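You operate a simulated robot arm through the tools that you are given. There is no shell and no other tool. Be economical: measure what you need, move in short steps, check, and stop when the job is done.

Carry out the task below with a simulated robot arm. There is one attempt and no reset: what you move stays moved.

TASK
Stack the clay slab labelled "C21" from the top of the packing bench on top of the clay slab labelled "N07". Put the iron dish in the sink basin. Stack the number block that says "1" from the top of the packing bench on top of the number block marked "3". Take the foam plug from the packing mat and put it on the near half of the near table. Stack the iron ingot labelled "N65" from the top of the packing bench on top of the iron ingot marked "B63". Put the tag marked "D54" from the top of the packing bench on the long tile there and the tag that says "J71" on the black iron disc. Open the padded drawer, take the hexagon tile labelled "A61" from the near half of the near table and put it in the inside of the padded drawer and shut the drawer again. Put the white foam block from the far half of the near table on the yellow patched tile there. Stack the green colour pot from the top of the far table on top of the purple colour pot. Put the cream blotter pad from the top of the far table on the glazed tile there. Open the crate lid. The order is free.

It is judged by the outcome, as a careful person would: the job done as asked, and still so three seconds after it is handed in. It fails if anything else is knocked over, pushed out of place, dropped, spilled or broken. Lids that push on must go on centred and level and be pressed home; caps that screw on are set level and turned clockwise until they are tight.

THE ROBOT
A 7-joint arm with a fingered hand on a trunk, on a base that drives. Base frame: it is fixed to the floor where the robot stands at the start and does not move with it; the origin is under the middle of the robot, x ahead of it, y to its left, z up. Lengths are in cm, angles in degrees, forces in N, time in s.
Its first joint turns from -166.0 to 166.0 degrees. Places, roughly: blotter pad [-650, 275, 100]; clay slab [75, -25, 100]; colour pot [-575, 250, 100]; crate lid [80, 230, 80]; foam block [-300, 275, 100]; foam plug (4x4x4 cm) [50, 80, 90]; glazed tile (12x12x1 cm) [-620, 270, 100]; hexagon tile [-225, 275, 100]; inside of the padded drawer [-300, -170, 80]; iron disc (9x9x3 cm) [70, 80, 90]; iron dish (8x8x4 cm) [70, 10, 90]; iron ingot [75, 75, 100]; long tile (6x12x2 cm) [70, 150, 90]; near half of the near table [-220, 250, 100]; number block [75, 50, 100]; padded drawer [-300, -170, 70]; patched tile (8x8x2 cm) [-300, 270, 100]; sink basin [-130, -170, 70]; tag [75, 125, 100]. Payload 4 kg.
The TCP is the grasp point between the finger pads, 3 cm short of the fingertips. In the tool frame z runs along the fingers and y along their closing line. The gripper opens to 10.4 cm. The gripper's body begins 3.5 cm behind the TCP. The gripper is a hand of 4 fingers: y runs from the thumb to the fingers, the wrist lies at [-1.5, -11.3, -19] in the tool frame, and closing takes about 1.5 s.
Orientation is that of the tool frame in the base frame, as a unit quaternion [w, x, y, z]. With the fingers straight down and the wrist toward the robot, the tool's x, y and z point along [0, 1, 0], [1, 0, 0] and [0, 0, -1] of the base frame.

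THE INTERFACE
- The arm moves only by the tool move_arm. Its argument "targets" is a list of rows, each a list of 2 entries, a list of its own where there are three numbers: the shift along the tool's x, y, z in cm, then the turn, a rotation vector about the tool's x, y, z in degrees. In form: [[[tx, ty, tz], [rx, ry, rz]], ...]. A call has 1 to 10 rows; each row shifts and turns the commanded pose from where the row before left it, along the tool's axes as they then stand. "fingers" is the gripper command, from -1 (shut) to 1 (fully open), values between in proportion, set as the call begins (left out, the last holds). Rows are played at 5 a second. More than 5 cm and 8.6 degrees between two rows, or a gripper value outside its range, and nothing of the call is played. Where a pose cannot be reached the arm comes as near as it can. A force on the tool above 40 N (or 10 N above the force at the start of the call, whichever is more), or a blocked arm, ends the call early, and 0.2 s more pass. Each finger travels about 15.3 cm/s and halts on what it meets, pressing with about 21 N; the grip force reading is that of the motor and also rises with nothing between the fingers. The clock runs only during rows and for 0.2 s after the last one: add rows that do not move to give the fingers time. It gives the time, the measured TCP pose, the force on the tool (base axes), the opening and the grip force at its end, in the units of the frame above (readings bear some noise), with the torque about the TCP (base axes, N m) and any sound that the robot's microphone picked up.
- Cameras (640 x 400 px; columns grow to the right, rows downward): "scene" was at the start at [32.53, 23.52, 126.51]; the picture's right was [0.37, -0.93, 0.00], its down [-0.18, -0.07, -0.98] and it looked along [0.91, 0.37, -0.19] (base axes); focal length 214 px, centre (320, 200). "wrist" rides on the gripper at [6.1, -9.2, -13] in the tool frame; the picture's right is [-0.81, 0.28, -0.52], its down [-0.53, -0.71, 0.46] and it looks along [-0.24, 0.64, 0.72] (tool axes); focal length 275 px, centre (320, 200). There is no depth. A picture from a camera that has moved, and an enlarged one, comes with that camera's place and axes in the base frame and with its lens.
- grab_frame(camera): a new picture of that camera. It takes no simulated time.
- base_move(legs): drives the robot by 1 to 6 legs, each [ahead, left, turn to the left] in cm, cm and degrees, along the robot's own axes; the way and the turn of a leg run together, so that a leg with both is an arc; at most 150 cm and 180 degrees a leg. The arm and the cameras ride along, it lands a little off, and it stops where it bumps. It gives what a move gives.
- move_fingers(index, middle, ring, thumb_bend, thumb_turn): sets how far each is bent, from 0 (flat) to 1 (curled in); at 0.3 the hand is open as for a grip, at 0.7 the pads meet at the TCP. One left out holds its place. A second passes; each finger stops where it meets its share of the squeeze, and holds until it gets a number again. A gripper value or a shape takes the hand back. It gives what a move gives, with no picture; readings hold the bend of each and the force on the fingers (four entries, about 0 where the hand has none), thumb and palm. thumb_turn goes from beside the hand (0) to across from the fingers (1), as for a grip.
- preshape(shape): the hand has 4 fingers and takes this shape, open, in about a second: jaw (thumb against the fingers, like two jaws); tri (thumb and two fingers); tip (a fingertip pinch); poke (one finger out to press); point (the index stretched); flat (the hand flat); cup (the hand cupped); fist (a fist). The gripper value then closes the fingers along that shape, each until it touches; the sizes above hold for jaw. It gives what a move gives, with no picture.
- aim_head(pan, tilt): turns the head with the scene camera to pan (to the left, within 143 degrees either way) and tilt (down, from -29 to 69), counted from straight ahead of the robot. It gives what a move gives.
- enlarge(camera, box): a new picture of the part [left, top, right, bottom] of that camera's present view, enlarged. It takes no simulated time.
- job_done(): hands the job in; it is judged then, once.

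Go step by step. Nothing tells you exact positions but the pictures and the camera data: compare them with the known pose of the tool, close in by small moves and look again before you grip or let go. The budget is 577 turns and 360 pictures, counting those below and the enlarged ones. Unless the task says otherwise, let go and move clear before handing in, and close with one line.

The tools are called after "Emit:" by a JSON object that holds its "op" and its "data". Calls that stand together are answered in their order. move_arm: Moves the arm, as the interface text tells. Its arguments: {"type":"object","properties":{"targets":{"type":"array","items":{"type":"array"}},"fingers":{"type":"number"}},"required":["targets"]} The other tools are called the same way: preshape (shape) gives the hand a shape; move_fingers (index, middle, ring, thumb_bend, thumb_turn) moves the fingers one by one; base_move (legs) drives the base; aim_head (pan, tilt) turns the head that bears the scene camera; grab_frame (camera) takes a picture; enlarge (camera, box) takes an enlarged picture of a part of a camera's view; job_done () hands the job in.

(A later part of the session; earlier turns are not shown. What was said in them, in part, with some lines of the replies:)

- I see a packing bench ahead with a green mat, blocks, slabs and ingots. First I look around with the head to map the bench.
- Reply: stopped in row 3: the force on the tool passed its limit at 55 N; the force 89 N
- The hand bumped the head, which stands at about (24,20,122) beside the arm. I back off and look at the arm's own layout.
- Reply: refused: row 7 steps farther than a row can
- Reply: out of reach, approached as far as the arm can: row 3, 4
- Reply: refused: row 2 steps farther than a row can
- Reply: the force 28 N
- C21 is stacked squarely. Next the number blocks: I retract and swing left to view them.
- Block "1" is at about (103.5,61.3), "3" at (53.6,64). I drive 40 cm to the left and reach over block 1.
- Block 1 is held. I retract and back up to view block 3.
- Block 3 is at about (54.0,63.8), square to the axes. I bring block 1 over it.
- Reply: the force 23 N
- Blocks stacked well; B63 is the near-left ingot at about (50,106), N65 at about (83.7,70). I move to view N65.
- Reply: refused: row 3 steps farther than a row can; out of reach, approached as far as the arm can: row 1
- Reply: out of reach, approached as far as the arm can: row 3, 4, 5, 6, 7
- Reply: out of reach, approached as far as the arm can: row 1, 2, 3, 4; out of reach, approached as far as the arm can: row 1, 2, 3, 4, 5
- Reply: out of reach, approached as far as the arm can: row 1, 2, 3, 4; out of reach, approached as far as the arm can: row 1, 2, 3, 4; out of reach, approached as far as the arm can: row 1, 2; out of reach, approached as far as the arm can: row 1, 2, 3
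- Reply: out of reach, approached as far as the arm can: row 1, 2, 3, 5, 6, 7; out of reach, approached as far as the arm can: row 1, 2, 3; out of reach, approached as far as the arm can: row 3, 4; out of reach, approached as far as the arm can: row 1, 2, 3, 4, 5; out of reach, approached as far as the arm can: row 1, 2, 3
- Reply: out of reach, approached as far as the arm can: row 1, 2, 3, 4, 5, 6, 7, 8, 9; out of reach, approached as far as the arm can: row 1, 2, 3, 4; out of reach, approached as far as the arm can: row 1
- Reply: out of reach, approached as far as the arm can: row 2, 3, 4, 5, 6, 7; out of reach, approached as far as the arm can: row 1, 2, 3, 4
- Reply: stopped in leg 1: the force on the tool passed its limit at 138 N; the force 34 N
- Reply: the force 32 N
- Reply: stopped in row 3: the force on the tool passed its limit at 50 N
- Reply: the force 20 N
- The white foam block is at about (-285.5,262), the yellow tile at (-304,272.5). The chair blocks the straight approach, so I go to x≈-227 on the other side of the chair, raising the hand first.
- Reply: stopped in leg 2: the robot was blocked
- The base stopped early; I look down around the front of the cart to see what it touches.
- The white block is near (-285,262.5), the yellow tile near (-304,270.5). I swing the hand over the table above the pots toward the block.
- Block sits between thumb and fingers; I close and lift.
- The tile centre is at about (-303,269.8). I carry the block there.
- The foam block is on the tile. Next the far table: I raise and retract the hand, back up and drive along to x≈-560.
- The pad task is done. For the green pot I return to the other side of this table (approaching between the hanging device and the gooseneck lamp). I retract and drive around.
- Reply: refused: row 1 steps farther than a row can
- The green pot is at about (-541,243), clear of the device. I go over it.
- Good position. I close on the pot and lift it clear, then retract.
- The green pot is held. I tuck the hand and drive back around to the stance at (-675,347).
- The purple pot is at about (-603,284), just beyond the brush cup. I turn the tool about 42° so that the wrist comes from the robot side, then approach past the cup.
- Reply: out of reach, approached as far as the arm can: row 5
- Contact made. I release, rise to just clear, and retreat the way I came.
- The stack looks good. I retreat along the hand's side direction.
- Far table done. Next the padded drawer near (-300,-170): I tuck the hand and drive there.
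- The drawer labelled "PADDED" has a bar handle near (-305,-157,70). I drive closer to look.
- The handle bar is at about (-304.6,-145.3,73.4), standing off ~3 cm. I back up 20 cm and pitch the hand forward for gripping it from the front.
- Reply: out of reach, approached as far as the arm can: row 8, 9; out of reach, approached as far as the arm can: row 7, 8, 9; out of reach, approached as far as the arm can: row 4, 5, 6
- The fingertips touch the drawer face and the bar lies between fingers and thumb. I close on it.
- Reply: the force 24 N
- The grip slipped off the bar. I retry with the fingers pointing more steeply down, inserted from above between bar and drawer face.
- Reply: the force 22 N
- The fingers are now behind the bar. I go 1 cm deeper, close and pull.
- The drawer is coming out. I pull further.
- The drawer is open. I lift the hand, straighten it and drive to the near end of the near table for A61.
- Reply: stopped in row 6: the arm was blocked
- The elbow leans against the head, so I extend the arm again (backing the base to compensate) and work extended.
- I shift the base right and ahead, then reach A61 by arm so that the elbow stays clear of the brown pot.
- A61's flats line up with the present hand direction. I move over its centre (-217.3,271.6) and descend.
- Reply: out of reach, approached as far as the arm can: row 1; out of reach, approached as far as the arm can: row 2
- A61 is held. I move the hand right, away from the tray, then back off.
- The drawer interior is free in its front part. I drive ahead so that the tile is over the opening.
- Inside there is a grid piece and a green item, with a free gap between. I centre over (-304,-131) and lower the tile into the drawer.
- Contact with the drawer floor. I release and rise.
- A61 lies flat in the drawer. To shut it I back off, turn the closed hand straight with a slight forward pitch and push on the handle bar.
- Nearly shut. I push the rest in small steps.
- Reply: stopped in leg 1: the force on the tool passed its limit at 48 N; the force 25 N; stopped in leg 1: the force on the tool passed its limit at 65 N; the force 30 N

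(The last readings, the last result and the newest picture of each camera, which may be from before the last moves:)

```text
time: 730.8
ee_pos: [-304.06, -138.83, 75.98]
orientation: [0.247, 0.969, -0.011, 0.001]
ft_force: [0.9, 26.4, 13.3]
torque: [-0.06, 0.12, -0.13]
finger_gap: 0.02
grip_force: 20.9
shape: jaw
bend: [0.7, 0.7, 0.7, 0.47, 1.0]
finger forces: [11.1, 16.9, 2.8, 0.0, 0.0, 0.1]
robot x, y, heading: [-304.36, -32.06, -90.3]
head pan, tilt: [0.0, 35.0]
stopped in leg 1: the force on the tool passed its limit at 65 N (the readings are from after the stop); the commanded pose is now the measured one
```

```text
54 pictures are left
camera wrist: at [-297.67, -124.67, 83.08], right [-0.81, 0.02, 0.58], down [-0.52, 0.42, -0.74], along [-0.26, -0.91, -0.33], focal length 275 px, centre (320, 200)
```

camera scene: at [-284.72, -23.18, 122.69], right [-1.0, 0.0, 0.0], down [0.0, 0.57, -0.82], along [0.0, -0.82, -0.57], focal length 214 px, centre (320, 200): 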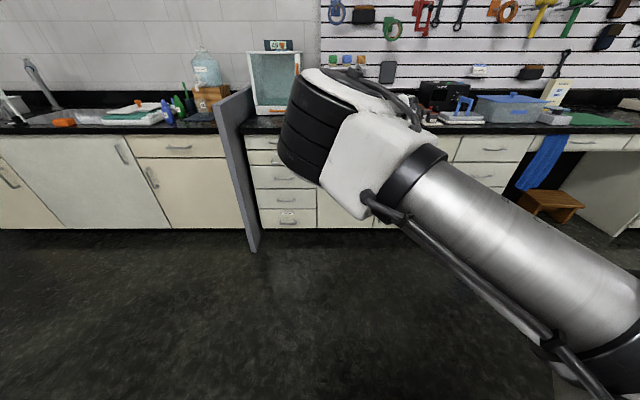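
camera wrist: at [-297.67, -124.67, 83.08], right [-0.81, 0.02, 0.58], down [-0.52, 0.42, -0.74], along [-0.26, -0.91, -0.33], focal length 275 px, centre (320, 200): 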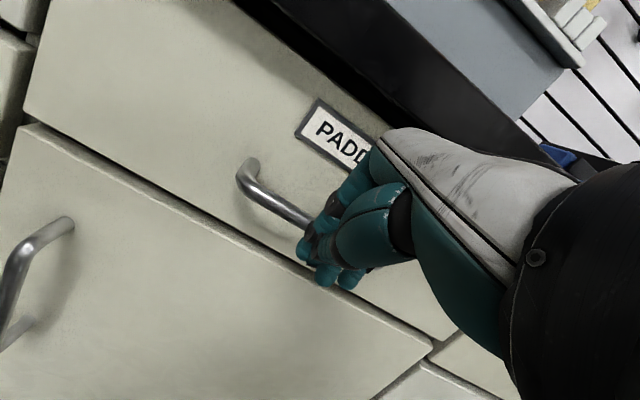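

Emit:
{"op": "base_move", "data": {"legs": [[-45, 0, 0]]}}

Emit:
{"op": "aim_head", "data": {"pan": 30, "tilt": 35}}

Emit:
{"op": "grab_frame", "data": {"camera": "wrist"}}

```text
time: 733.5
ee_pos: [-304.27, -94.28, 75.72]
orientation: [0.246, 0.969, -0.012, 0.0]
ft_force: [0.4, 1.4, 0.7]
torque: [0.04, 0.01, -0.02]
finger_gap: 0.0
grip_force: 21.0
shape: jaw
bend: [0.7, 0.7, 0.7, 0.47, 1.0]
finger forces: [0.1, 0.1, 0.1, 0.0, 0.0, 0.0]
robot x, y, heading: [-304.94, 12.87, -90.2]
head pan, tilt: [0.0, 35.0]
```

```text
time: 734.4
ee_pos: [-304.27, -94.44, 75.85]
orientation: [0.246, 0.969, -0.012, 0.001]
ft_force: [0.3, -0.5, 0.2]
torque: [-0.02, 0.02, -0.03]
finger_gap: 0.0
grip_force: 21.0
shape: jaw
bend: [0.7, 0.7, 0.7, 0.47, 1.0]
finger forces: [0.0, 0.1, 0.0, 0.0, 0.0, 0.0]
robot x, y, heading: [-304.73, 12.49, -90.3]
head pan, tilt: [30.0, 35.0]
```

```text
53 pictures are left
camera wrist: at [-297.84, -80.24, 82.95], right [-0.81, 0.02, 0.58], down [-0.52, 0.42, -0.74], along [-0.26, -0.91, -0.33], focal length 275 px, centre (320, 200)
```

wrist: 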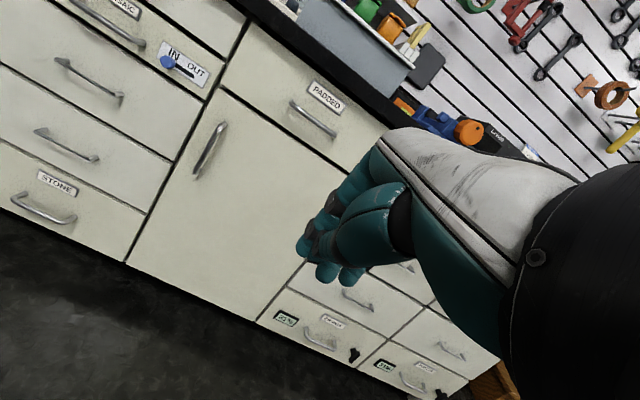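

The drawer is shut. Last is the iron dish on the bench. I raise and straighten the hand, then drive to the bench.

Emit:
{"op": "move_arm", "data": {"targets": [[[0, 2.18, -3.94], [0, 0, 0]], [[0, 2.18, -3.94], [0, 0, 0]], [[0, 2.18, -3.94], [0, 0, 0]], [[0, 2.18, -3.94], [0, 0, 0]], [[0, 2.18, -3.94], [0, 0, 0]], [[0, 2.18, -3.94], [8, 0, 0]], [[0, 1, -3.94], [8, 0, 0]], [[0, 0, 0], [8, 0, 0]], [[0, 0, 0], [4.5, 0, 0]], [[0, 0, 0], [0, 0, 0]]], "fingers": 0.5}}

Emit:
{"op": "base_move", "data": {"legs": [[0, 0, 90.3], [130, 0, 0], [125, 0, 0]]}}

Emit:
{"op": "aim_head", "data": {"pan": -15, "tilt": 30}}

Emit:
{"op": "grab_frame", "data": {"camera": "scene"}}

```text
time: 736.6
ee_pos: [-304.38, -94.22, 106.29]
orientation: [0.0, 1.0, -0.011, 0.004]
ft_force: [0.9, -0.9, 0.8]
torque: [-0.01, -0.04, -0.07]
finger_gap: 7.81
grip_force: 0.1
shape: jaw
bend: [0.27, 0.36, 0.33, 0.54, 0.99]
finger forces: [0.0, 0.1, 0.1, 0.0, 0.0, 0.0]
out of reach, approached as far as the arm can: row 6
robot x, y, heading: [-304.36, 12.19, -90.1]
head pan, tilt: [30.0, 35.0]
```

```text
time: 752.6
ee_pos: [51.03, 10.67, 106.31]
orientation: [-0.003, 0.715, 0.699, 0.003]
ft_force: [-0.8, 0.5, 0.6]
torque: [0.01, 0.01, 0.02]
finger_gap: 7.77
grip_force: 0.0
shape: jaw
bend: [0.27, 0.36, 0.33, 0.54, 0.99]
finger forces: [0.0, 0.1, 0.0, 0.0, 0.0, 0.1]
robot x, y, heading: [-55.53, 10.27, -0.0]
head pan, tilt: [30.0, 35.0]
```

```text
time: 753.7
ee_pos: [50.99, 10.79, 106.21]
orientation: [-0.003, 0.715, 0.699, 0.003]
ft_force: [0.2, -0.8, -0.3]
torque: [0.03, 0.0, 0.0]
finger_gap: 7.8
grip_force: 0.1
shape: jaw
bend: [0.27, 0.36, 0.33, 0.54, 0.99]
finger forces: [0.1, 0.0, 0.1, 0.0, 0.0, 0.0]
robot x, y, heading: [-55.45, 10.45, -0.1]
head pan, tilt: [-15.0, 30.0]
```

```text
52 pictures are left
camera scene: at [-22.76, 28.03, 123.47], right [-0.26, -0.97, 0.0], down [-0.48, 0.13, -0.87], along [0.84, -0.23, -0.5], focal length 214 px, centre (320, 200)
```

scene: 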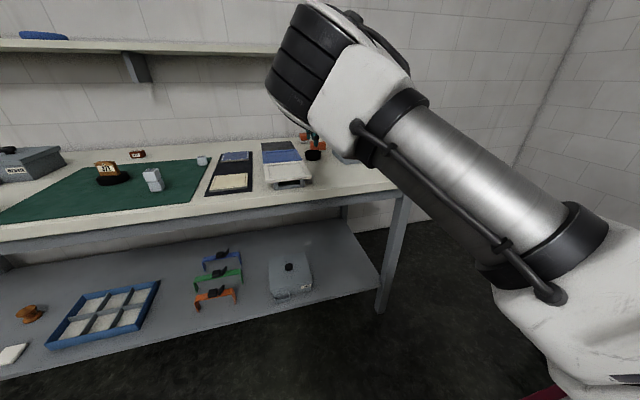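

Emit:
{"op": "base_move", "data": {"legs": [[12, 0, 0]]}}

Emit:
{"op": "grab_frame", "data": {"camera": "wrist"}}

```text
time: 755.0
ee_pos: [62.71, 10.72, 106.22]
orientation: [-0.002, 0.714, 0.7, 0.003]
ft_force: [0.8, 0.5, 0.1]
torque: [0.04, 0.02, 0.0]
finger_gap: 7.82
grip_force: 0.0
shape: jaw
bend: [0.27, 0.36, 0.33, 0.54, 0.99]
finger forces: [0.1, 0.0, 0.0, 0.0, 0.0, 0.0]
robot x, y, heading: [-43.78, 10.34, -0.2]
head pan, tilt: [-15.0, 30.0]
```

```text
51 pictures are left
camera wrist: at [53.67, 16.92, 119.39], right [0.26, -0.82, 0.51], down [-0.72, -0.51, -0.46], along [0.64, -0.25, -0.73], focal length 275 px, centre (320, 200)
```

wrist: 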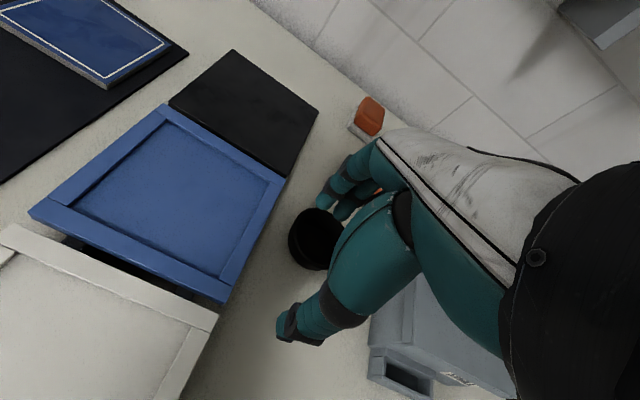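

Emit:
{"op": "move_arm", "data": {"targets": [[[-4.8, 0, 0], [0, 0, 0]], [[-4.8, 0, 0], [0, 0, 0]], [[-4.8, 0, 0], [0, 0, 0]], [[0, 0, 0], [0, 0, 0]]], "fingers": 1}}

Emit:
{"op": "enlarge", "data": {"camera": "wrist", "box": [100, 80, 340, 280]}}

```text
time: 756.0
ee_pos: [62.11, -3.75, 105.89]
orientation: [-0.003, 0.714, 0.7, 0.003]
ft_force: [0.1, -0.3, 0.5]
torque: [0.05, 0.0, 0.02]
finger_gap: 10.38
grip_force: 0.1
shape: jaw
bend: [0.3, 0.3, 0.3, 0.3, 0.98]
finger forces: [0.0, 0.1, 0.0, 0.1, 0.0, 0.0]
robot x, y, heading: [-43.5, 9.96, -0.2]
head pan, tilt: [-15.0, 30.0]
```

```text
2.00 times, centred on (220, 180) of wrist
camera zoom: at [53.1, 2.44, 118.93], right [0.26, -0.82, 0.51], down [-0.72, -0.51, -0.46], along [0.64, -0.25, -0.73], focal length 551 px, centre (520, 240)
```

zoom: 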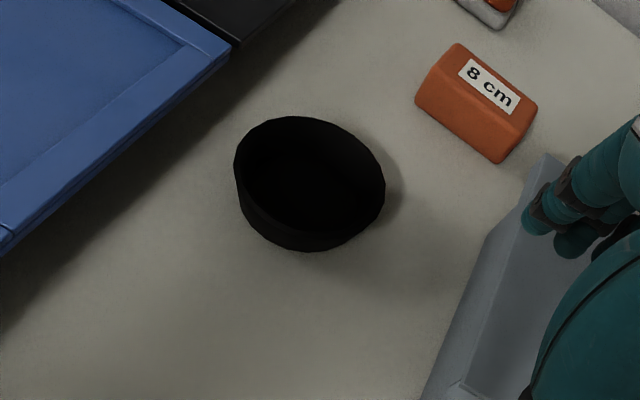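

The dish is at about (71.1,6.0). I go over it and down.

Emit:
{"op": "move_arm", "data": {"targets": [[[4.8, 0, 0], [0, 0, 0]], [[4.8, 0, 0], [0, 0, 0]], [[0.3, 4.5, 0], [0, 0, 0]], [[0, 4.4, 2], [0, 0, 0]], [[0, 0, 3.5], [0, 0, 0]], [[0, 0, 0], [0, 0, 0]]]}}

Emit:
{"op": "enlarge", "data": {"camera": "wrist", "box": [160, 130, 400, 380]}}

```text
time: 757.4
ee_pos: [71.79, 5.9, 100.46]
orientation: [-0.002, 0.715, 0.699, 0.002]
ft_force: [-0.5, 0.1, 0.3]
torque: [0.0, 0.02, -0.01]
finger_gap: 10.39
grip_force: 0.0
shape: jaw
bend: [0.3, 0.3, 0.3, 0.3, 0.98]
finger forces: [0.0, 0.1, 0.1, 0.0, 0.0, 0.1]
robot x, y, heading: [-43.69, 10.28, 0.1]
head pan, tilt: [-15.0, 30.0]
```

```text
1.60 times, centred on (280, 255) of wrist
camera zoom: at [62.72, 12.04, 113.61], right [0.26, -0.82, 0.51], down [-0.72, -0.51, -0.46], along [0.64, -0.25, -0.73], focal length 440 px, centre (384, 112)
```

zoom: 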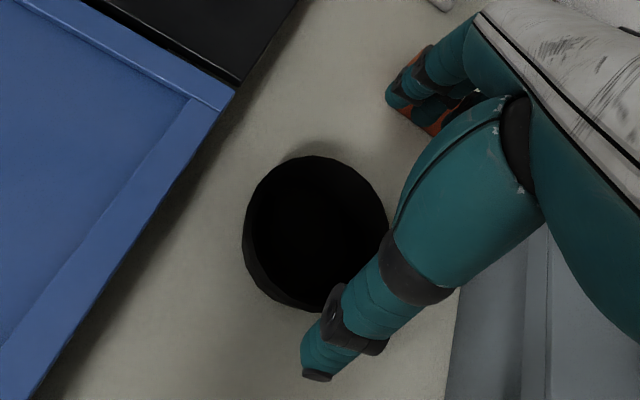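

Emit:
{"op": "move_arm", "data": {"targets": [[[0.6, -0.3, 2.5], [0, 0, 0]], [[0, 0, 2.5], [0, 0, 0]], [[0, 0, 1.7], [0, 0, 0]], [[0, 0, 0], [0, 0, 0]]]}}

Emit:
{"op": "enlarge", "data": {"camera": "wrist", "box": [160, 130, 400, 380]}}

```text
time: 758.4
ee_pos: [71.18, 6.38, 93.89]
orientation: [-0.002, 0.715, 0.699, 0.002]
ft_force: [-0.2, -0.4, 0.0]
torque: [0.02, 0.01, -0.01]
finger_gap: 10.37
grip_force: 0.1
shape: jaw
bend: [0.3, 0.3, 0.3, 0.3, 0.98]
finger forces: [0.1, 0.0, 0.0, 0.0, 0.0, 0.0]
robot x, y, heading: [-43.99, 10.32, -0.2]
head pan, tilt: [-15.0, 30.0]
```

```text
1.60 times, centred on (280, 255) of wrist
camera zoom: at [62.24, 12.65, 107.04], right [0.26, -0.82, 0.51], down [-0.72, -0.51, -0.46], along [0.64, -0.25, -0.73], focal length 440 px, centre (384, 112)
```

zoom: 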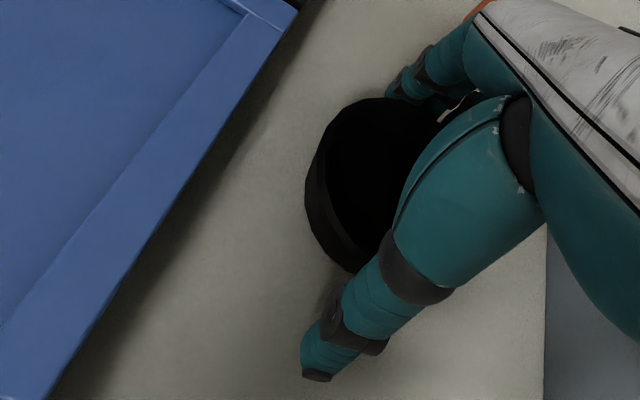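

Good. I close on the dish and lift.

Emit:
{"op": "move_arm", "data": {"targets": [[[0, 0, 0], [0, 0, 0]], [[0, 0, 0], [0, 0, 0]], [[0, 0, 0], [0, 0, 0]], [[0, 0, 0], [0, 0, 0]], [[0, 0, 0], [0, 0, 0]], [[0, 0, 0], [0, 0, 0]]], "fingers": -1}}

Emit:
{"op": "move_arm", "data": {"targets": [[[0, 0, -1], [0, 0, 0]], [[0, 0, -2], [0, 0, 0]], [[0, 0, 0], [0, 0, 0]]]}}

Emit:
{"op": "enlarge", "data": {"camera": "wrist", "box": [160, 130, 400, 380]}}

```text
time: 759.8
ee_pos: [71.32, 6.42, 93.85]
orientation: [-0.003, 0.715, 0.699, 0.002]
ft_force: [0.1, 0.1, -0.2]
torque: [0.01, 0.05, 0.02]
finger_gap: 6.57
grip_force: 20.7
shape: jaw
bend: [0.29, 0.37, 0.35, 0.7, 1.0]
finger forces: [9.8, 6.1, 2.7, 0.0, 19.9, 0.0]
robot x, y, heading: [-43.53, 10.47, -0.2]
head pan, tilt: [-15.0, 30.0]
```

```text
time: 760.5
ee_pos: [71.3, 6.62, 96.92]
orientation: [-0.003, 0.714, 0.7, 0.003]
ft_force: [-0.1, 0.5, -3.2]
torque: [0.05, 0.04, -0.01]
finger_gap: 6.53
grip_force: 21.3
shape: jaw
bend: [0.29, 0.37, 0.35, 0.7, 1.0]
finger forces: [9.9, 6.1, 2.6, 0.0, 19.9, 0.0]
robot x, y, heading: [-43.59, 10.31, -0.2]
head pan, tilt: [-15.0, 30.0]
```

```text
1.60 times, centred on (280, 255) of wrist
camera zoom: at [62.23, 12.91, 110.06], right [0.26, -0.82, 0.51], down [-0.72, -0.51, -0.46], along [0.64, -0.25, -0.73], focal length 440 px, centre (384, 112)
```

zoom: 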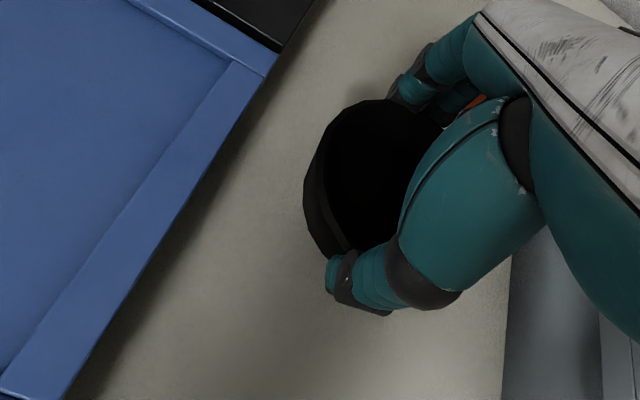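

The dish is held. I lift, back away, and drive to the sink.

Emit:
{"op": "move_arm", "data": {"targets": [[[0, 0, -4.5], [0, 0, 0]], [[0, 0, -4.5], [0, 0, 0]], [[0, -3, -3], [0, 0, 0]], [[0, -3, -2], [0, 0, 0]], [[0, 0, 0], [0, 0, 0]]]}}

Emit:
{"op": "base_move", "data": {"legs": [[-65, 0, 0], [0, 0, -90], [0, -12, 0], [20, 0, 0]]}}

Emit:
{"op": "aim_head", "data": {"pan": -10, "tilt": 35}}

Emit:
{"op": "grab_frame", "data": {"camera": "scene"}}

Emit:
{"op": "grab_frame", "data": {"camera": "wrist"}}

```text
time: 761.8
ee_pos: [65.45, 6.67, 111.1]
orientation: [-0.003, 0.714, 0.7, 0.002]
ft_force: [0.2, 0.3, -3.0]
torque: [0.01, 0.05, 0.03]
finger_gap: 6.53
grip_force: 20.8
shape: jaw
bend: [0.29, 0.37, 0.35, 0.7, 1.0]
finger forces: [9.6, 6.1, 2.8, 0.0, 19.6, 0.1]
robot x, y, heading: [-43.91, 10.69, -0.2]
head pan, tilt: [-15.0, 30.0]
```

```text
time: 771.1
ee_pos: [-119.79, -118.91, 110.94]
orientation: [0.0, 1.0, 0.0, 0.003]
ft_force: [-0.3, 0.5, -2.4]
torque: [0.04, -0.05, 0.0]
finger_gap: 6.49
grip_force: 21.1
shape: jaw
bend: [0.29, 0.37, 0.35, 0.71, 1.0]
finger forces: [9.4, 6.3, 2.9, 0.0, 18.9, 0.0]
robot x, y, heading: [-118.52, -9.6, -88.8]
head pan, tilt: [-15.0, 30.0]
```

```text
time: 771.8
ee_pos: [-119.93, -118.8, 111.07]
orientation: [-0.001, 1.0, 0.001, 0.004]
ft_force: [-0.7, 0.1, -2.3]
torque: [0.03, -0.05, 0.02]
finger_gap: 6.46
grip_force: 21.2
shape: jaw
bend: [0.29, 0.37, 0.35, 0.71, 1.0]
finger forces: [9.6, 6.3, 2.8, 0.0, 18.9, 0.0]
robot x, y, heading: [-118.46, -9.69, -89.1]
head pan, tilt: [-10.0, 35.0]
```

```text
46 pictures are left
camera scene: at [-99.47, -42.0, 122.69], right [-0.99, 0.15, 0.0], down [0.09, 0.57, -0.82], along [-0.13, -0.81, -0.57], focal length 214 px, centre (320, 200)
```

scene: 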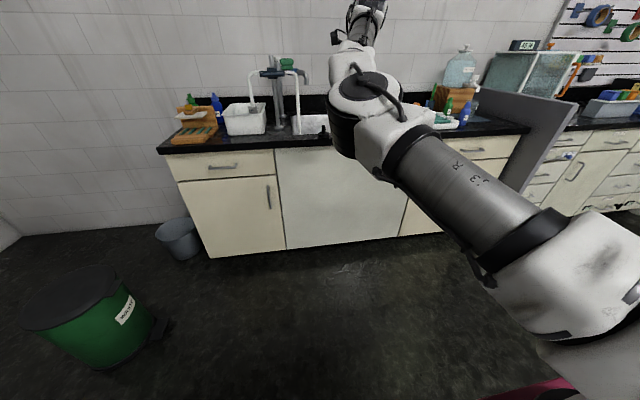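

```text
45 pictures are left
camera wrist: at [-113.77, -109.68, 124.13], right [-0.81, -0.28, 0.51], down [-0.53, 0.71, -0.46], along [-0.24, -0.64, -0.73], focal length 275 px, centre (320, 200)
```

wrist: 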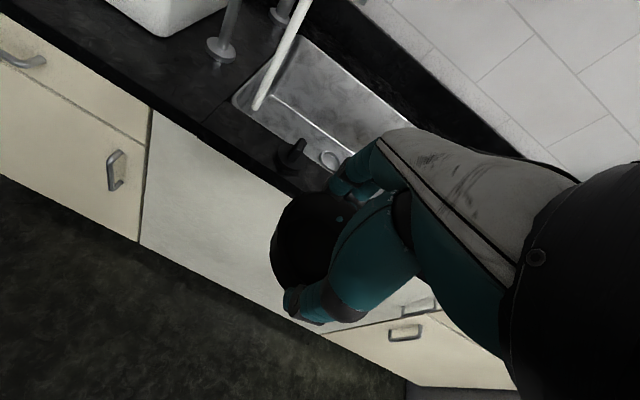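

Emit:
{"op": "base_move", "data": {"legs": [[0, -12, -0.9], [34, 0, 0]]}}

Emit:
{"op": "grab_frame", "data": {"camera": "wrist"}}

Emit:
{"op": "grab_frame", "data": {"camera": "scene"}}

```text
time: 774.8
ee_pos: [-132.3, -152.85, 111.14]
orientation: [0.0, 1.0, -0.003, 0.004]
ft_force: [-0.4, -0.6, -3.1]
torque: [0.06, 0.02, 0.01]
finger_gap: 6.44
grip_force: 20.9
shape: jaw
bend: [0.29, 0.37, 0.35, 0.71, 1.0]
finger forces: [9.6, 6.3, 2.9, 0.0, 18.9, 0.1]
robot x, y, heading: [-130.23, -43.69, -89.2]
head pan, tilt: [-10.0, 35.0]
```

```text
44 pictures are left
camera wrist: at [-126.08, -143.78, 124.14], right [-0.82, -0.27, 0.51], down [-0.53, 0.72, -0.46], along [-0.24, -0.64, -0.73], focal length 275 px, centre (320, 200)
```

wrist: 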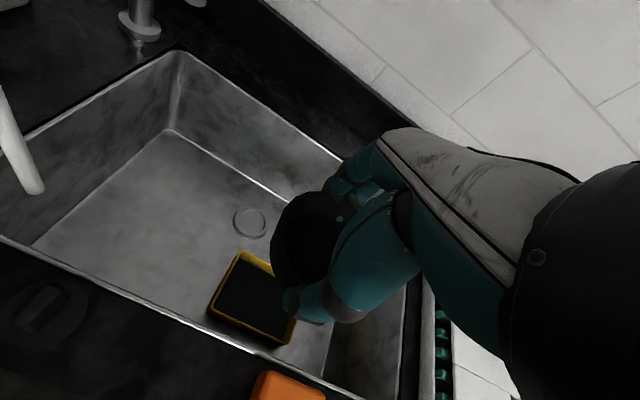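

```text
43 pictures are left
camera scene: at [-111.31, -76.2, 122.69], right [-0.99, 0.16, 0.0], down [0.09, 0.57, -0.82], along [-0.13, -0.81, -0.57], focal length 214 px, centre (320, 200)
```

scene: 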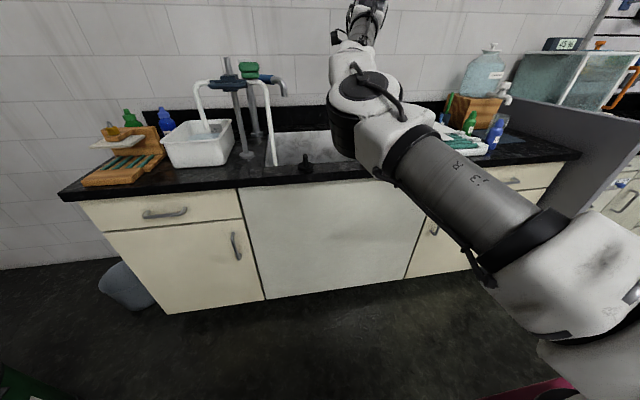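

The basin is large: drain at about (-130,-175), a tray at (-138,-160), spout hanging at (-109,-154). I aim to set the dish down at about (-141,-176), clear of these.

Emit:
{"op": "base_move", "data": {"legs": [[0, -8, -0.8], [23, 0, 0]]}}

Emit:
{"op": "grab_frame", "data": {"camera": "wrist"}}

```text
time: 777.2
ee_pos: [-142.44, -175.01, 111.06]
orientation: [0.0, 1.0, -0.013, 0.004]
ft_force: [-0.1, 0.4, -3.1]
torque: [0.06, -0.03, 0.03]
finger_gap: 6.44
grip_force: 21.3
shape: jaw
bend: [0.29, 0.37, 0.35, 0.71, 1.0]
finger forces: [9.4, 6.3, 3.0, 0.0, 18.9, 0.0]
robot x, y, heading: [-138.27, -66.33, -90.3]
head pan, tilt: [-10.0, 35.0]
```

```text
42 pictures are left
camera wrist: at [-136.13, -166.08, 124.14], right [-0.82, -0.25, 0.51], down [-0.51, 0.73, -0.46], along [-0.26, -0.64, -0.73], focal length 275 px, centre (320, 200)
```

wrist: 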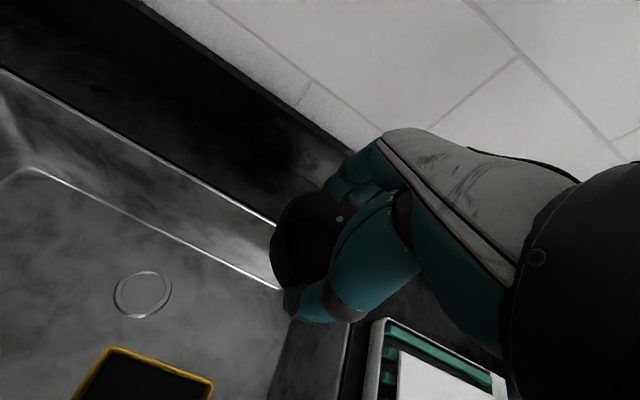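

Emit:
{"op": "move_arm", "data": {"targets": [[[-1.5, 2.5, 1], [0, 0, 0]], [[0, 0.3, 4.5], [0, 0, 0]], [[0, 0, 4.5], [0, 0, 0]], [[0, 0, 4.5], [0, 0, 0]], [[0, 0, 4.5], [0, 0, 0]], [[0, 0, 4], [0, 0, 0]], [[0, 0, 0], [0, 0, 0]]]}}

Emit:
{"op": "grab_frame", "data": {"camera": "wrist"}}

Emit:
{"op": "grab_frame", "data": {"camera": "scene"}}

```text
time: 778.8
ee_pos: [-143.61, -177.79, 88.2]
orientation: [0.0, 1.0, -0.013, 0.003]
ft_force: [-0.2, 0.1, -2.7]
torque: [0.03, -0.03, -0.01]
finger_gap: 6.45
grip_force: 21.1
shape: jaw
bend: [0.29, 0.37, 0.35, 0.71, 1.0]
finger forces: [9.4, 6.5, 3.0, 0.0, 18.8, 0.1]
robot x, y, heading: [-138.13, -65.95, -90.4]
head pan, tilt: [-10.0, 35.0]
```

```text
41 pictures are left
camera wrist: at [-137.44, -168.75, 101.26], right [-0.82, -0.25, 0.51], down [-0.51, 0.73, -0.46], along [-0.26, -0.64, -0.73], focal length 275 px, centre (320, 200)
```

wrist: 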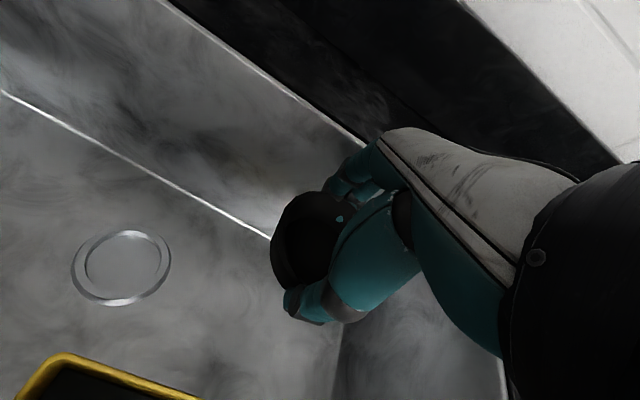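

```text
40 pictures are left
camera scene: at [-120.03, -98.81, 122.69], right [-0.98, 0.18, 0.0], down [0.1, 0.56, -0.82], along [-0.15, -0.81, -0.57], focal length 214 px, centre (320, 200)
```

scene: 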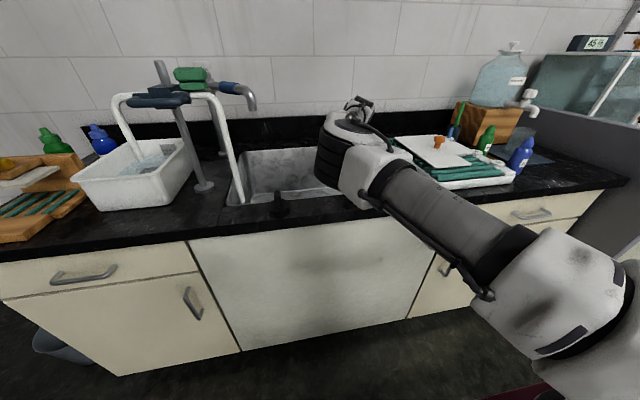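

The elbow is left of the arm line but should stay in front of and above the counter edge. I shift 3 cm right and lower in careful steps.

Emit:
{"op": "base_move", "data": {"legs": [[0, -3, 0]]}}

Emit:
{"op": "move_arm", "data": {"targets": [[[0, 0, 2.5], [0, 0, 0]], [[0, 0, 2.5], [0, 0, 0]], [[0, 0, 2], [0, 0, 0]], [[0, 0, 0], [0, 0, 0]]]}}

Emit:
{"op": "grab_frame", "data": {"camera": "scene"}}

Emit:
{"op": "grab_frame", "data": {"camera": "wrist"}}

```text
time: 779.6
ee_pos: [-146.93, -177.71, 88.22]
orientation: [0.0, 1.0, -0.013, 0.004]
ft_force: [0.0, -0.1, -3.1]
torque: [0.03, 0.0, -0.01]
finger_gap: 6.43
grip_force: 21.1
shape: jaw
bend: [0.29, 0.37, 0.35, 0.71, 1.0]
finger forces: [9.4, 6.4, 3.0, 0.1, 18.8, 0.0]
robot x, y, heading: [-141.27, -65.97, -90.3]
head pan, tilt: [-10.0, 35.0]
```

```text
time: 780.6
ee_pos: [-146.82, -177.98, 81.05]
orientation: [0.0, 1.0, -0.014, 0.003]
ft_force: [-0.3, -0.1, -2.7]
torque: [0.0, 0.03, 0.0]
finger_gap: 6.42
grip_force: 20.9
shape: jaw
bend: [0.29, 0.37, 0.35, 0.71, 1.0]
finger forces: [9.4, 6.4, 3.0, 0.1, 18.8, 0.0]
robot x, y, heading: [-141.34, -65.72, -90.5]
head pan, tilt: [-10.0, 35.0]
```

```text
39 pictures are left
camera scene: at [-123.17, -98.8, 122.69], right [-0.98, 0.18, 0.0], down [0.1, 0.56, -0.82], along [-0.15, -0.81, -0.57], focal length 214 px, centre (320, 200)
```

scene: 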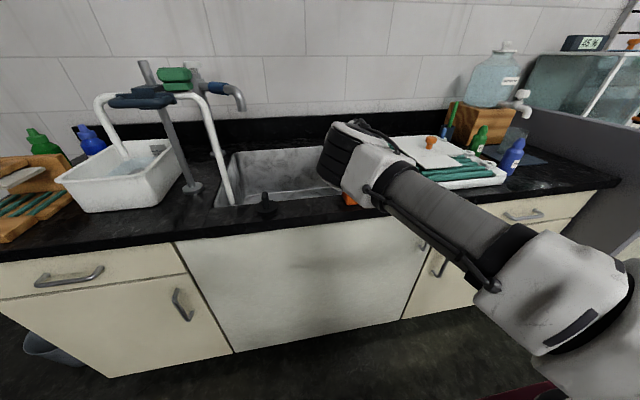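

```text
38 pictures are left
camera wrist: at [-140.49, -168.93, 94.32], right [-0.82, -0.25, 0.51], down [-0.51, 0.73, -0.46], along [-0.26, -0.64, -0.73], focal length 275 px, centre (320, 200)
```

wrist: 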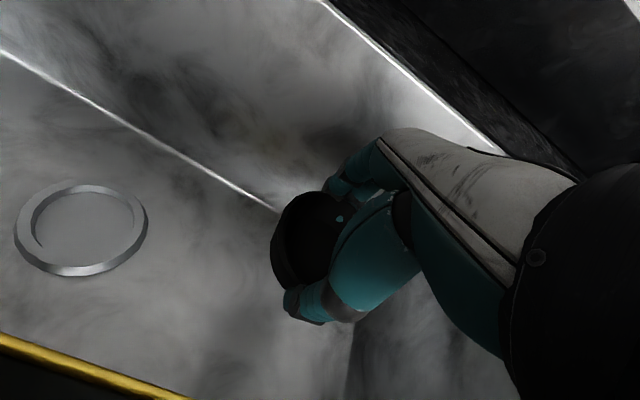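

To keep the forearm well above the orange item on the counter edge, I retract the arm 10 cm and move the base 10 cm closer, which raises the elbow.

Emit:
{"op": "move_arm", "data": {"targets": [[[0, -2.5, -1], [0, 0, 0]], [[0, -2.5, -1], [0, 0, 0]], [[0, -2.5, 0], [0, 0, 0]], [[0, -2.5, 0], [0, 0, 0]], [[0, 0, 0], [0, 0, 0]]]}}

Emit:
{"op": "base_move", "data": {"legs": [[10, 0, 0]]}}

Emit:
{"op": "grab_frame", "data": {"camera": "scene"}}

```text
time: 781.8
ee_pos: [-146.67, -167.61, 83.28]
orientation: [0.001, 1.0, -0.013, 0.004]
ft_force: [0.8, 0.8, -2.8]
torque: [0.05, -0.03, -0.01]
finger_gap: 6.44
grip_force: 20.5
shape: jaw
bend: [0.29, 0.37, 0.35, 0.71, 1.0]
finger forces: [9.4, 6.6, 3.0, 0.0, 18.9, 0.0]
robot x, y, heading: [-141.25, -66.2, -90.4]
head pan, tilt: [-10.0, 35.0]
```

```text
time: 783.0
ee_pos: [-146.95, -177.48, 83.18]
orientation: [0.0, 1.0, -0.015, 0.004]
ft_force: [0.4, 0.0, -3.0]
torque: [0.03, -0.04, 0.03]
finger_gap: 6.41
grip_force: 20.6
shape: jaw
bend: [0.29, 0.37, 0.35, 0.71, 1.0]
finger forces: [9.5, 6.6, 3.0, 0.0, 18.7, 0.1]
robot x, y, heading: [-140.95, -75.73, -90.8]
head pan, tilt: [-10.0, 35.0]
```

```text
37 pictures are left
camera scene: at [-123.35, -108.67, 122.69], right [-0.98, 0.18, 0.0], down [0.11, 0.56, -0.82], along [-0.15, -0.81, -0.57], focal length 214 px, centre (320, 200)
```

scene: 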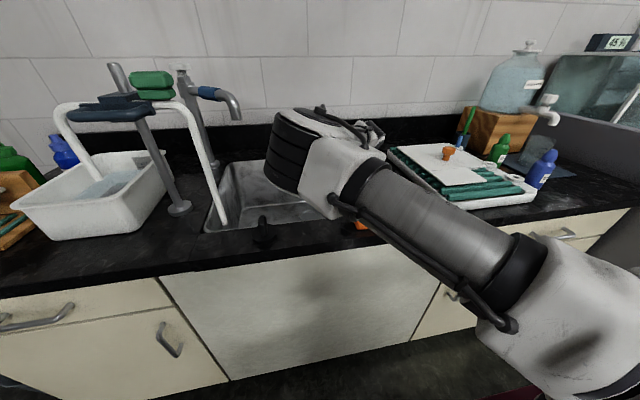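

Emit:
{"op": "move_arm", "data": {"targets": [[[0, 0, 2.5], [0, 0, 0]], [[0, 0, 2.5], [0, 0, 0]], [[0, 0, 2], [0, 0, 0]], [[0, 0, 0], [0, 0, 0]]]}}

Emit:
{"op": "grab_frame", "data": {"camera": "scene"}}

Emit:
{"op": "grab_frame", "data": {"camera": "wrist"}}

```text
time: 784.0
ee_pos: [-146.94, -177.4, 76.24]
orientation: [0.001, 1.0, -0.015, 0.005]
ft_force: [0.3, -0.6, -2.8]
torque: [0.04, -0.01, -0.02]
finger_gap: 6.41
grip_force: 21.1
shape: jaw
bend: [0.29, 0.37, 0.35, 0.71, 1.0]
finger forces: [9.3, 6.6, 3.1, 0.0, 18.8, 0.0]
robot x, y, heading: [-141.42, -75.96, -90.6]
head pan, tilt: [-10.0, 35.0]
```

```text
36 pictures are left
camera scene: at [-123.35, -108.67, 122.69], right [-0.98, 0.18, 0.0], down [0.11, 0.56, -0.82], along [-0.15, -0.81, -0.57], focal length 214 px, centre (320, 200)
```

scene: 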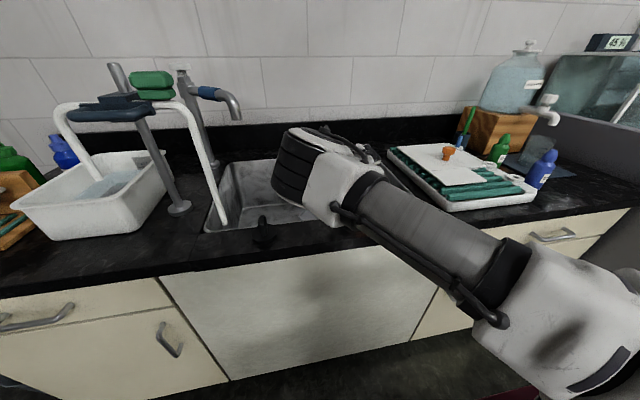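

```text
35 pictures are left
camera wrist: at [-140.61, -168.49, 89.37], right [-0.82, -0.25, 0.51], down [-0.51, 0.73, -0.46], along [-0.26, -0.64, -0.73], focal length 275 px, centre (320, 200)
```

wrist: 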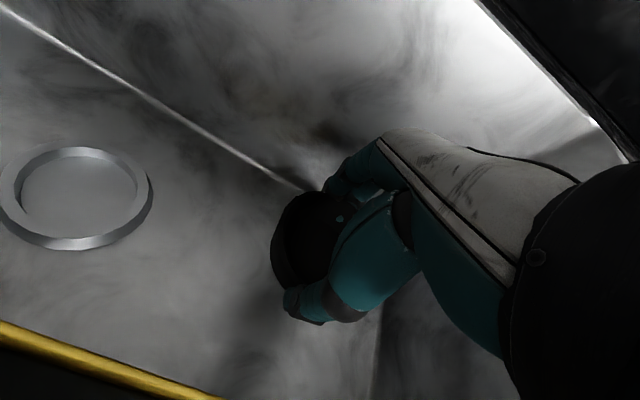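

Emit:
{"op": "move_arm", "data": {"targets": [[[0, 0, 1.5], [0, 0, 0]], [[0, 0, 1], [0, 0, 0]], [[0, 0, 0.7], [0, 0, 0]], [[0, 0, 0], [0, 0, 0]]]}}

Emit:
{"op": "move_arm", "data": {"targets": [[[0, 0, 0.5], [0, 0, 0]], [[0, 0, 0.4], [0, 0, 0]], [[0, 0, 0], [0, 0, 0]]]}}

Emit:
{"op": "grab_frame", "data": {"camera": "wrist"}}

```text
time: 785.0
ee_pos: [-146.97, -177.54, 73.01]
orientation: [-0.001, 1.0, -0.015, 0.004]
ft_force: [0.2, 0.1, -3.3]
torque: [0.01, -0.01, 0.0]
finger_gap: 6.42
grip_force: 21.1
shape: jaw
bend: [0.29, 0.37, 0.35, 0.71, 1.0]
finger forces: [9.4, 6.6, 3.1, 0.0, 18.8, 0.0]
robot x, y, heading: [-141.46, -75.77, -90.5]
head pan, tilt: [-10.0, 35.0]
```

```text
time: 785.8
ee_pos: [-146.85, -177.45, 71.97]
orientation: [0.0, 1.0, -0.014, 0.003]
ft_force: [-0.2, 0.6, -2.8]
torque: [0.02, -0.01, -0.01]
finger_gap: 6.42
grip_force: 21.3
shape: jaw
bend: [0.29, 0.37, 0.35, 0.71, 1.0]
finger forces: [9.3, 6.6, 3.1, 0.1, 18.7, 0.1]
robot x, y, heading: [-141.15, -75.83, -90.6]
head pan, tilt: [-10.0, 35.0]
```

```text
34 pictures are left
camera wrist: at [-140.48, -168.47, 85.14], right [-0.82, -0.25, 0.51], down [-0.51, 0.73, -0.46], along [-0.26, -0.64, -0.73], focal length 275 px, centre (320, 200)
```

wrist: 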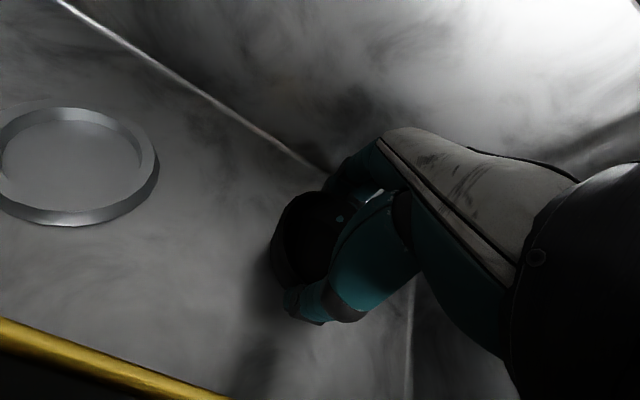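

Emit:
{"op": "move_arm", "data": {"targets": [[[0, 0.0, 0.5], [0, 0, 0]], [[0, 0, 0.5], [0, 0, 0]], [[0, 0, 0.3], [0, 0, 0]], [[0, 0, 0], [0, 0, 0]]]}}

Emit:
{"op": "move_arm", "data": {"targets": [[[0, 0.0, 0.4], [0, 0, 0]], [[0, 0, 0.3], [0, 0, 0]], [[0, 0, 0], [0, 0, 0]]]}}

```text
time: 786.8
ee_pos: [-147.01, -177.32, 70.89]
orientation: [0.0, 1.0, -0.015, 0.004]
ft_force: [-0.3, 0.0, -3.7]
torque: [0.02, -0.04, -0.01]
finger_gap: 6.41
grip_force: 21.2
shape: jaw
bend: [0.29, 0.37, 0.35, 0.71, 1.0]
finger forces: [9.2, 6.7, 3.1, 0.0, 18.8, 0.0]
robot x, y, heading: [-141.57, -75.74, -90.4]
head pan, tilt: [-10.0, 35.0]
```

```text
time: 787.6
ee_pos: [-146.99, -177.4, 70.08]
orientation: [0.0, 1.0, -0.015, 0.003]
ft_force: [0.6, -0.2, -3.1]
torque: [-0.01, -0.01, 0.03]
finger_gap: 6.44
grip_force: 20.8
shape: jaw
bend: [0.29, 0.37, 0.35, 0.71, 1.0]
finger forces: [9.3, 6.5, 3.1, 0.1, 18.8, 0.0]
robot x, y, heading: [-141.12, -75.64, -90.8]
head pan, tilt: [-10.0, 35.0]
```

Emit:
{"op": "move_arm", "data": {"targets": [[[0, 0.0, 0.5], [0, 0, 0]], [[0, 0, 0.5], [0, 0, 0]], [[0, 0, 0.3], [0, 0, 0]], [[0, 0, 0], [0, 0, 0]]]}}

Emit:
{"op": "grab_frame", "data": {"camera": "wrist"}}

Emit:
{"op": "grab_frame", "data": {"camera": "scene"}}

```text
time: 788.6
ee_pos: [-146.88, -177.46, 69.06]
orientation: [0.003, 1.0, -0.014, 0.004]
ft_force: [4.5, 2.8, 38.0]
torque: [0.08, 0.04, 0.13]
finger_gap: 6.33
grip_force: 21.0
shape: jaw
bend: [0.29, 0.36, 0.35, 0.72, 1.0]
finger forces: [12.1, 10.0, 1.8, 0.0, 28.2, 0.0]
robot x, y, heading: [-141.36, -75.76, -90.7]
head pan, tilt: [-10.0, 35.0]
```

```text
33 pictures are left
camera wrist: at [-140.46, -168.48, 82.19], right [-0.82, -0.25, 0.51], down [-0.51, 0.73, -0.46], along [-0.26, -0.64, -0.72], focal length 275 px, centre (320, 200)
```

wrist: 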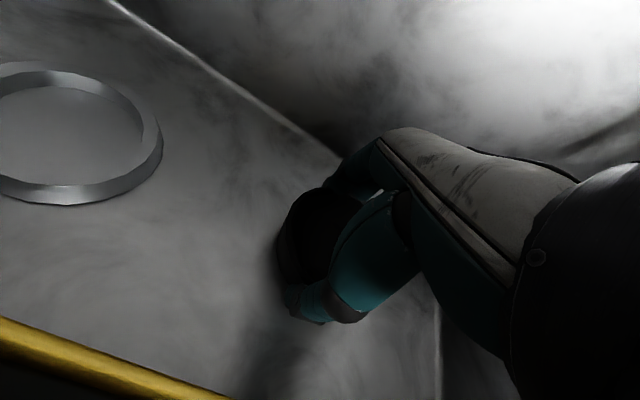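

```text
32 pictures are left
camera scene: at [-123.32, -108.5, 122.74], right [-0.98, 0.18, 0.0], down [0.11, 0.56, -0.82], along [-0.15, -0.81, -0.57], focal length 214 px, centre (320, 200)
```

scene: 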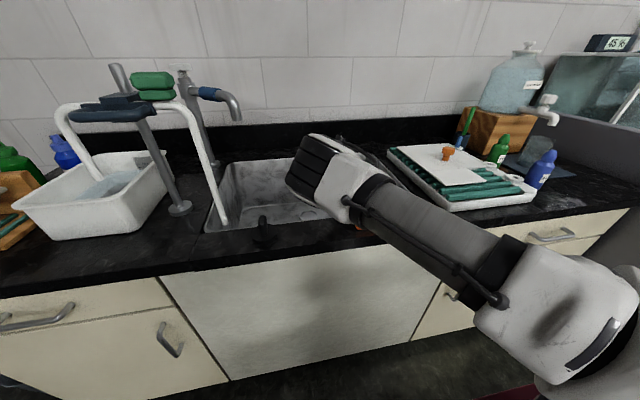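

Contact with the basin floor. I ease up slightly, open fully and rise.

Emit:
{"op": "move_arm", "data": {"targets": [[[0, 0, -0.3], [0, 0, 0]], [[0, 0, 0], [0, 0, 0]]]}}

Emit:
{"op": "move_arm", "data": {"targets": [[[0, 0, 0], [0, 0, 0]], [[0, 0, 0], [0, 0, 0]], [[0, 0, 0], [0, 0, 0]], [[0, 0, 0], [0, 0, 0]], [[0, 0, 0], [0, 0, 0]]], "fingers": 1}}

Emit:
{"op": "move_arm", "data": {"targets": [[[0, 0, -1.5], [0, 0, 0]], [[0, 0, -2], [0, 0, 0]], [[0, 0, 0], [0, 0, 0]]]}}

Emit:
{"op": "grab_frame", "data": {"camera": "wrist"}}

```text
time: 789.2
ee_pos: [-146.8, -177.48, 69.25]
orientation: [0.0, 1.0, -0.014, 0.003]
ft_force: [7.3, -3.9, 24.9]
torque: [-0.14, -0.01, 0.2]
finger_gap: 6.32
grip_force: 21.2
shape: jaw
bend: [0.29, 0.36, 0.35, 0.73, 1.0]
finger forces: [13.5, 10.0, 2.6, 0.0, 22.3, 0.1]
robot x, y, heading: [-141.33, -75.81, -90.7]
head pan, tilt: [-10.0, 35.0]
```

```text
time: 790.4
ee_pos: [-146.88, -177.5, 69.02]
orientation: [-0.001, 1.0, -0.015, 0.004]
ft_force: [-0.1, 1.1, 6.6]
torque: [-0.32, 0.1, -0.04]
finger_gap: 10.26
grip_force: 0.2
shape: jaw
bend: [0.3, 0.3, 0.3, 0.3, 0.98]
finger forces: [0.0, 6.1, 0.0, 0.0, 0.1, 0.0]
robot x, y, heading: [-141.43, -75.71, -90.6]
head pan, tilt: [-10.0, 35.0]
```

```text
time: 791.2
ee_pos: [-147.01, -177.56, 72.48]
orientation: [0.0, 1.0, -0.016, 0.003]
ft_force: [-0.3, 0.0, 0.7]
torque: [0.0, 0.01, -0.03]
finger_gap: 10.37
grip_force: 0.1
shape: jaw
bend: [0.3, 0.3, 0.3, 0.3, 0.98]
finger forces: [0.1, 0.0, 0.0, 0.0, 0.0, 0.0]
robot x, y, heading: [-141.26, -76.23, -90.5]
head pan, tilt: [-10.0, 35.0]
```

```text
31 pictures are left
camera wrist: at [-140.71, -168.6, 85.75], right [-0.82, -0.25, 0.51], down [-0.51, 0.73, -0.46], along [-0.26, -0.64, -0.73], focal length 275 px, centre (320, 200)
```

wrist: 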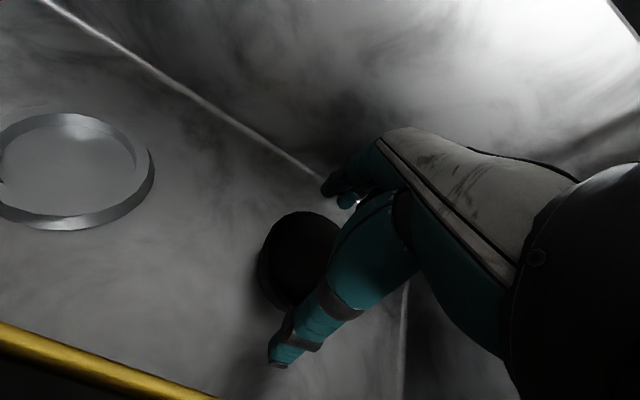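

The dish stands in the basin. I rise straight up and back away.

Emit:
{"op": "move_arm", "data": {"targets": [[[0, 0, -4], [0, 0, 0]], [[0, 0, -4.5], [0, 0, 0]], [[0, 0, -4.5], [0, 0, 0]], [[0, 0, -4.5], [0, 0, 0]], [[0, 0, -4.5], [0, 0, 0]], [[0, 0, -4.5], [0, 0, 0]], [[0, 0, -4.5], [0, 0, 0]], [[0, 0, -4.5], [0, 0, 0]], [[0, 0, 0], [0, 0, 0]]]}}

Emit:
{"op": "grab_frame", "data": {"camera": "wrist"}}

Emit:
{"op": "base_move", "data": {"legs": [[-70, 0, 0]]}}

Emit:
{"op": "aim_head", "data": {"pan": 5, "tilt": 20}}

Emit:
{"op": "grab_frame", "data": {"camera": "scene"}}

```text
time: 793.2
ee_pos: [-147.1, -177.43, 108.36]
orientation: [0.0, 1.0, -0.015, 0.003]
ft_force: [-0.2, 0.1, -0.1]
torque: [-0.01, 0.0, 0.03]
finger_gap: 10.38
grip_force: 0.0
shape: jaw
bend: [0.3, 0.3, 0.3, 0.3, 0.98]
finger forces: [0.0, 0.0, 0.1, 0.0, 0.0, 0.0]
robot x, y, heading: [-141.23, -76.02, -90.6]
head pan, tilt: [-10.0, 35.0]
```

```text
30 pictures are left
camera wrist: at [-140.79, -168.56, 121.41], right [-0.82, -0.25, 0.51], down [-0.51, 0.73, -0.46], along [-0.26, -0.64, -0.73], focal length 275 px, centre (320, 200)
```

wrist: 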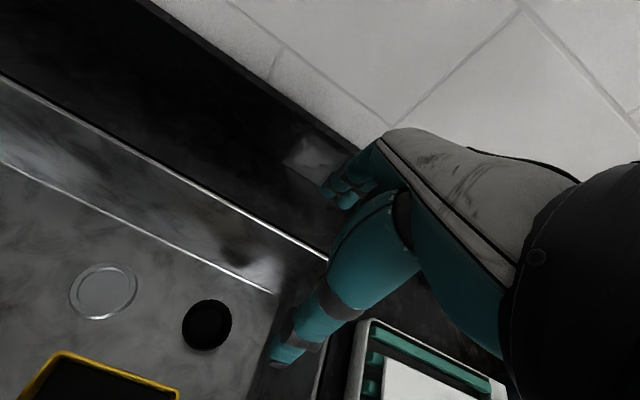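

```text
time: 796.9
ee_pos: [-146.46, -109.25, 108.15]
orientation: [0.0, 1.0, -0.015, 0.003]
ft_force: [-0.5, 0.2, 0.1]
torque: [-0.02, 0.01, 0.02]
finger_gap: 10.37
grip_force: 0.0
shape: jaw
bend: [0.3, 0.3, 0.3, 0.3, 0.98]
finger forces: [0.0, 0.0, 0.0, 0.0, 0.0, 0.0]
robot x, y, heading: [-140.71, -7.58, -90.6]
head pan, tilt: [-10.0, 35.0]
```

```text
time: 797.7
ee_pos: [-146.45, -109.27, 108.31]
orientation: [0.0, 1.0, -0.015, 0.004]
ft_force: [0.5, 0.6, 0.2]
torque: [-0.06, 0.01, 0.01]
finger_gap: 10.37
grip_force: 0.0
shape: jaw
bend: [0.3, 0.3, 0.3, 0.3, 0.98]
finger forces: [0.0, 0.0, 0.1, 0.1, 0.1, 0.0]
robot x, y, heading: [-140.45, -7.44, -90.7]
head pan, tilt: [5.0, 20.0]
```

```text
29 pictures are left
camera scene: at [-120.33, -41.09, 125.07], right [-1.0, -0.08, 0.0], down [-0.03, 0.34, -0.94], along [0.07, -0.94, -0.34], focal length 214 px, centre (320, 200)
```

scene: 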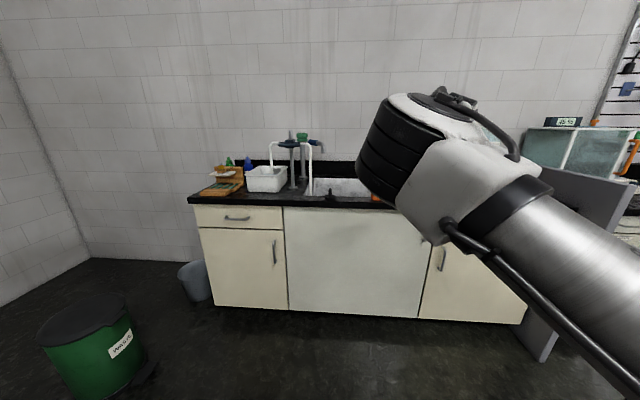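

The dish is in the basin. I take a last look at the bench and crate from here.

Emit:
{"op": "aim_head", "data": {"pan": 118, "tilt": 8}}

Emit:
{"op": "enlarge", "data": {"camera": "scene", "box": [100, 130, 420, 290]}}

Emit:
{"op": "aim_head", "data": {"pan": 143, "tilt": 8}}

Emit:
{"op": "enlarge", "data": {"camera": "scene", "box": [60, 120, 380, 280]}}

```text
time: 799.6
ee_pos: [-146.4, -109.31, 108.27]
orientation: [0.0, 1.0, -0.015, 0.004]
ft_force: [0.4, 0.2, 0.4]
torque: [-0.01, 0.01, -0.01]
finger_gap: 10.37
grip_force: 0.1
shape: jaw
bend: [0.3, 0.3, 0.3, 0.3, 0.98]
finger forces: [0.0, 0.1, 0.1, 0.0, 0.0, 0.0]
robot x, y, heading: [-140.66, -7.64, -90.7]
head pan, tilt: [118.0, 8.0]
```

```text
2.00 times, centred on (260, 210) of scene
camera zoom: at [-112.81, -27.54, 127.03], right [0.46, -0.89, 0.0], down [-0.12, -0.06, -0.99], along [0.88, 0.46, -0.14], focal length 429 px, centre (440, 180)
```

zoom: 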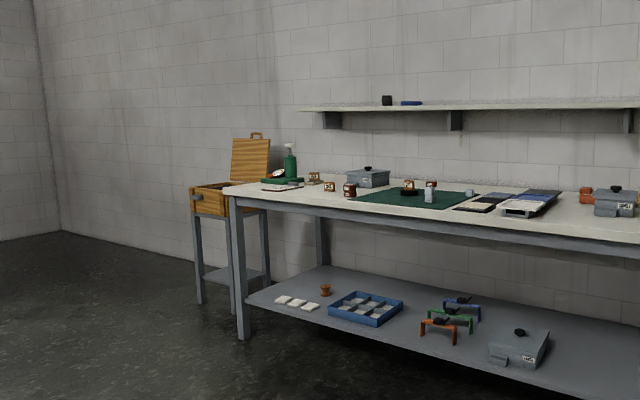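

```text
time: 800.5
ee_pos: [-146.42, -109.36, 108.21]
orientation: [-0.001, 1.0, -0.015, 0.004]
ft_force: [-0.1, 0.1, 0.6]
torque: [0.04, 0.0, 0.01]
finger_gap: 10.38
grip_force: 0.1
shape: jaw
bend: [0.3, 0.3, 0.3, 0.3, 0.98]
finger forces: [0.0, 0.0, 0.0, 0.0, 0.1, 0.0]
robot x, y, heading: [-140.67, -7.65, -90.9]
head pan, tilt: [143.0, 8.0]
```

```text
2.00 times, centred on (220, 200) of scene
camera zoom: at [-115.38, -24.47, 127.03], right [0.79, -0.61, 0.0], down [-0.09, -0.11, -0.99], along [0.6, 0.78, -0.14], focal length 429 px, centre (520, 200)
```

zoom: 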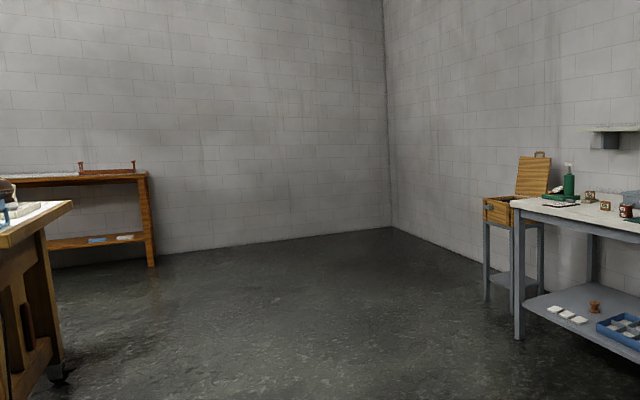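

The crate lid is open, the bench items stand as placed, and the hand is empty and clear, so I hand in the job.

Emit:
{"op": "job_done", "data": {}}

```text
The job is handed in.
```

All eleven tasks are done and the job is handed in, with the hand empty and clear of everything. One thing to know: a base move near the near table stopped early with a "blocked" reading, most likely against the chair beside it. Before and after pictures showed no clear shift of the chair.
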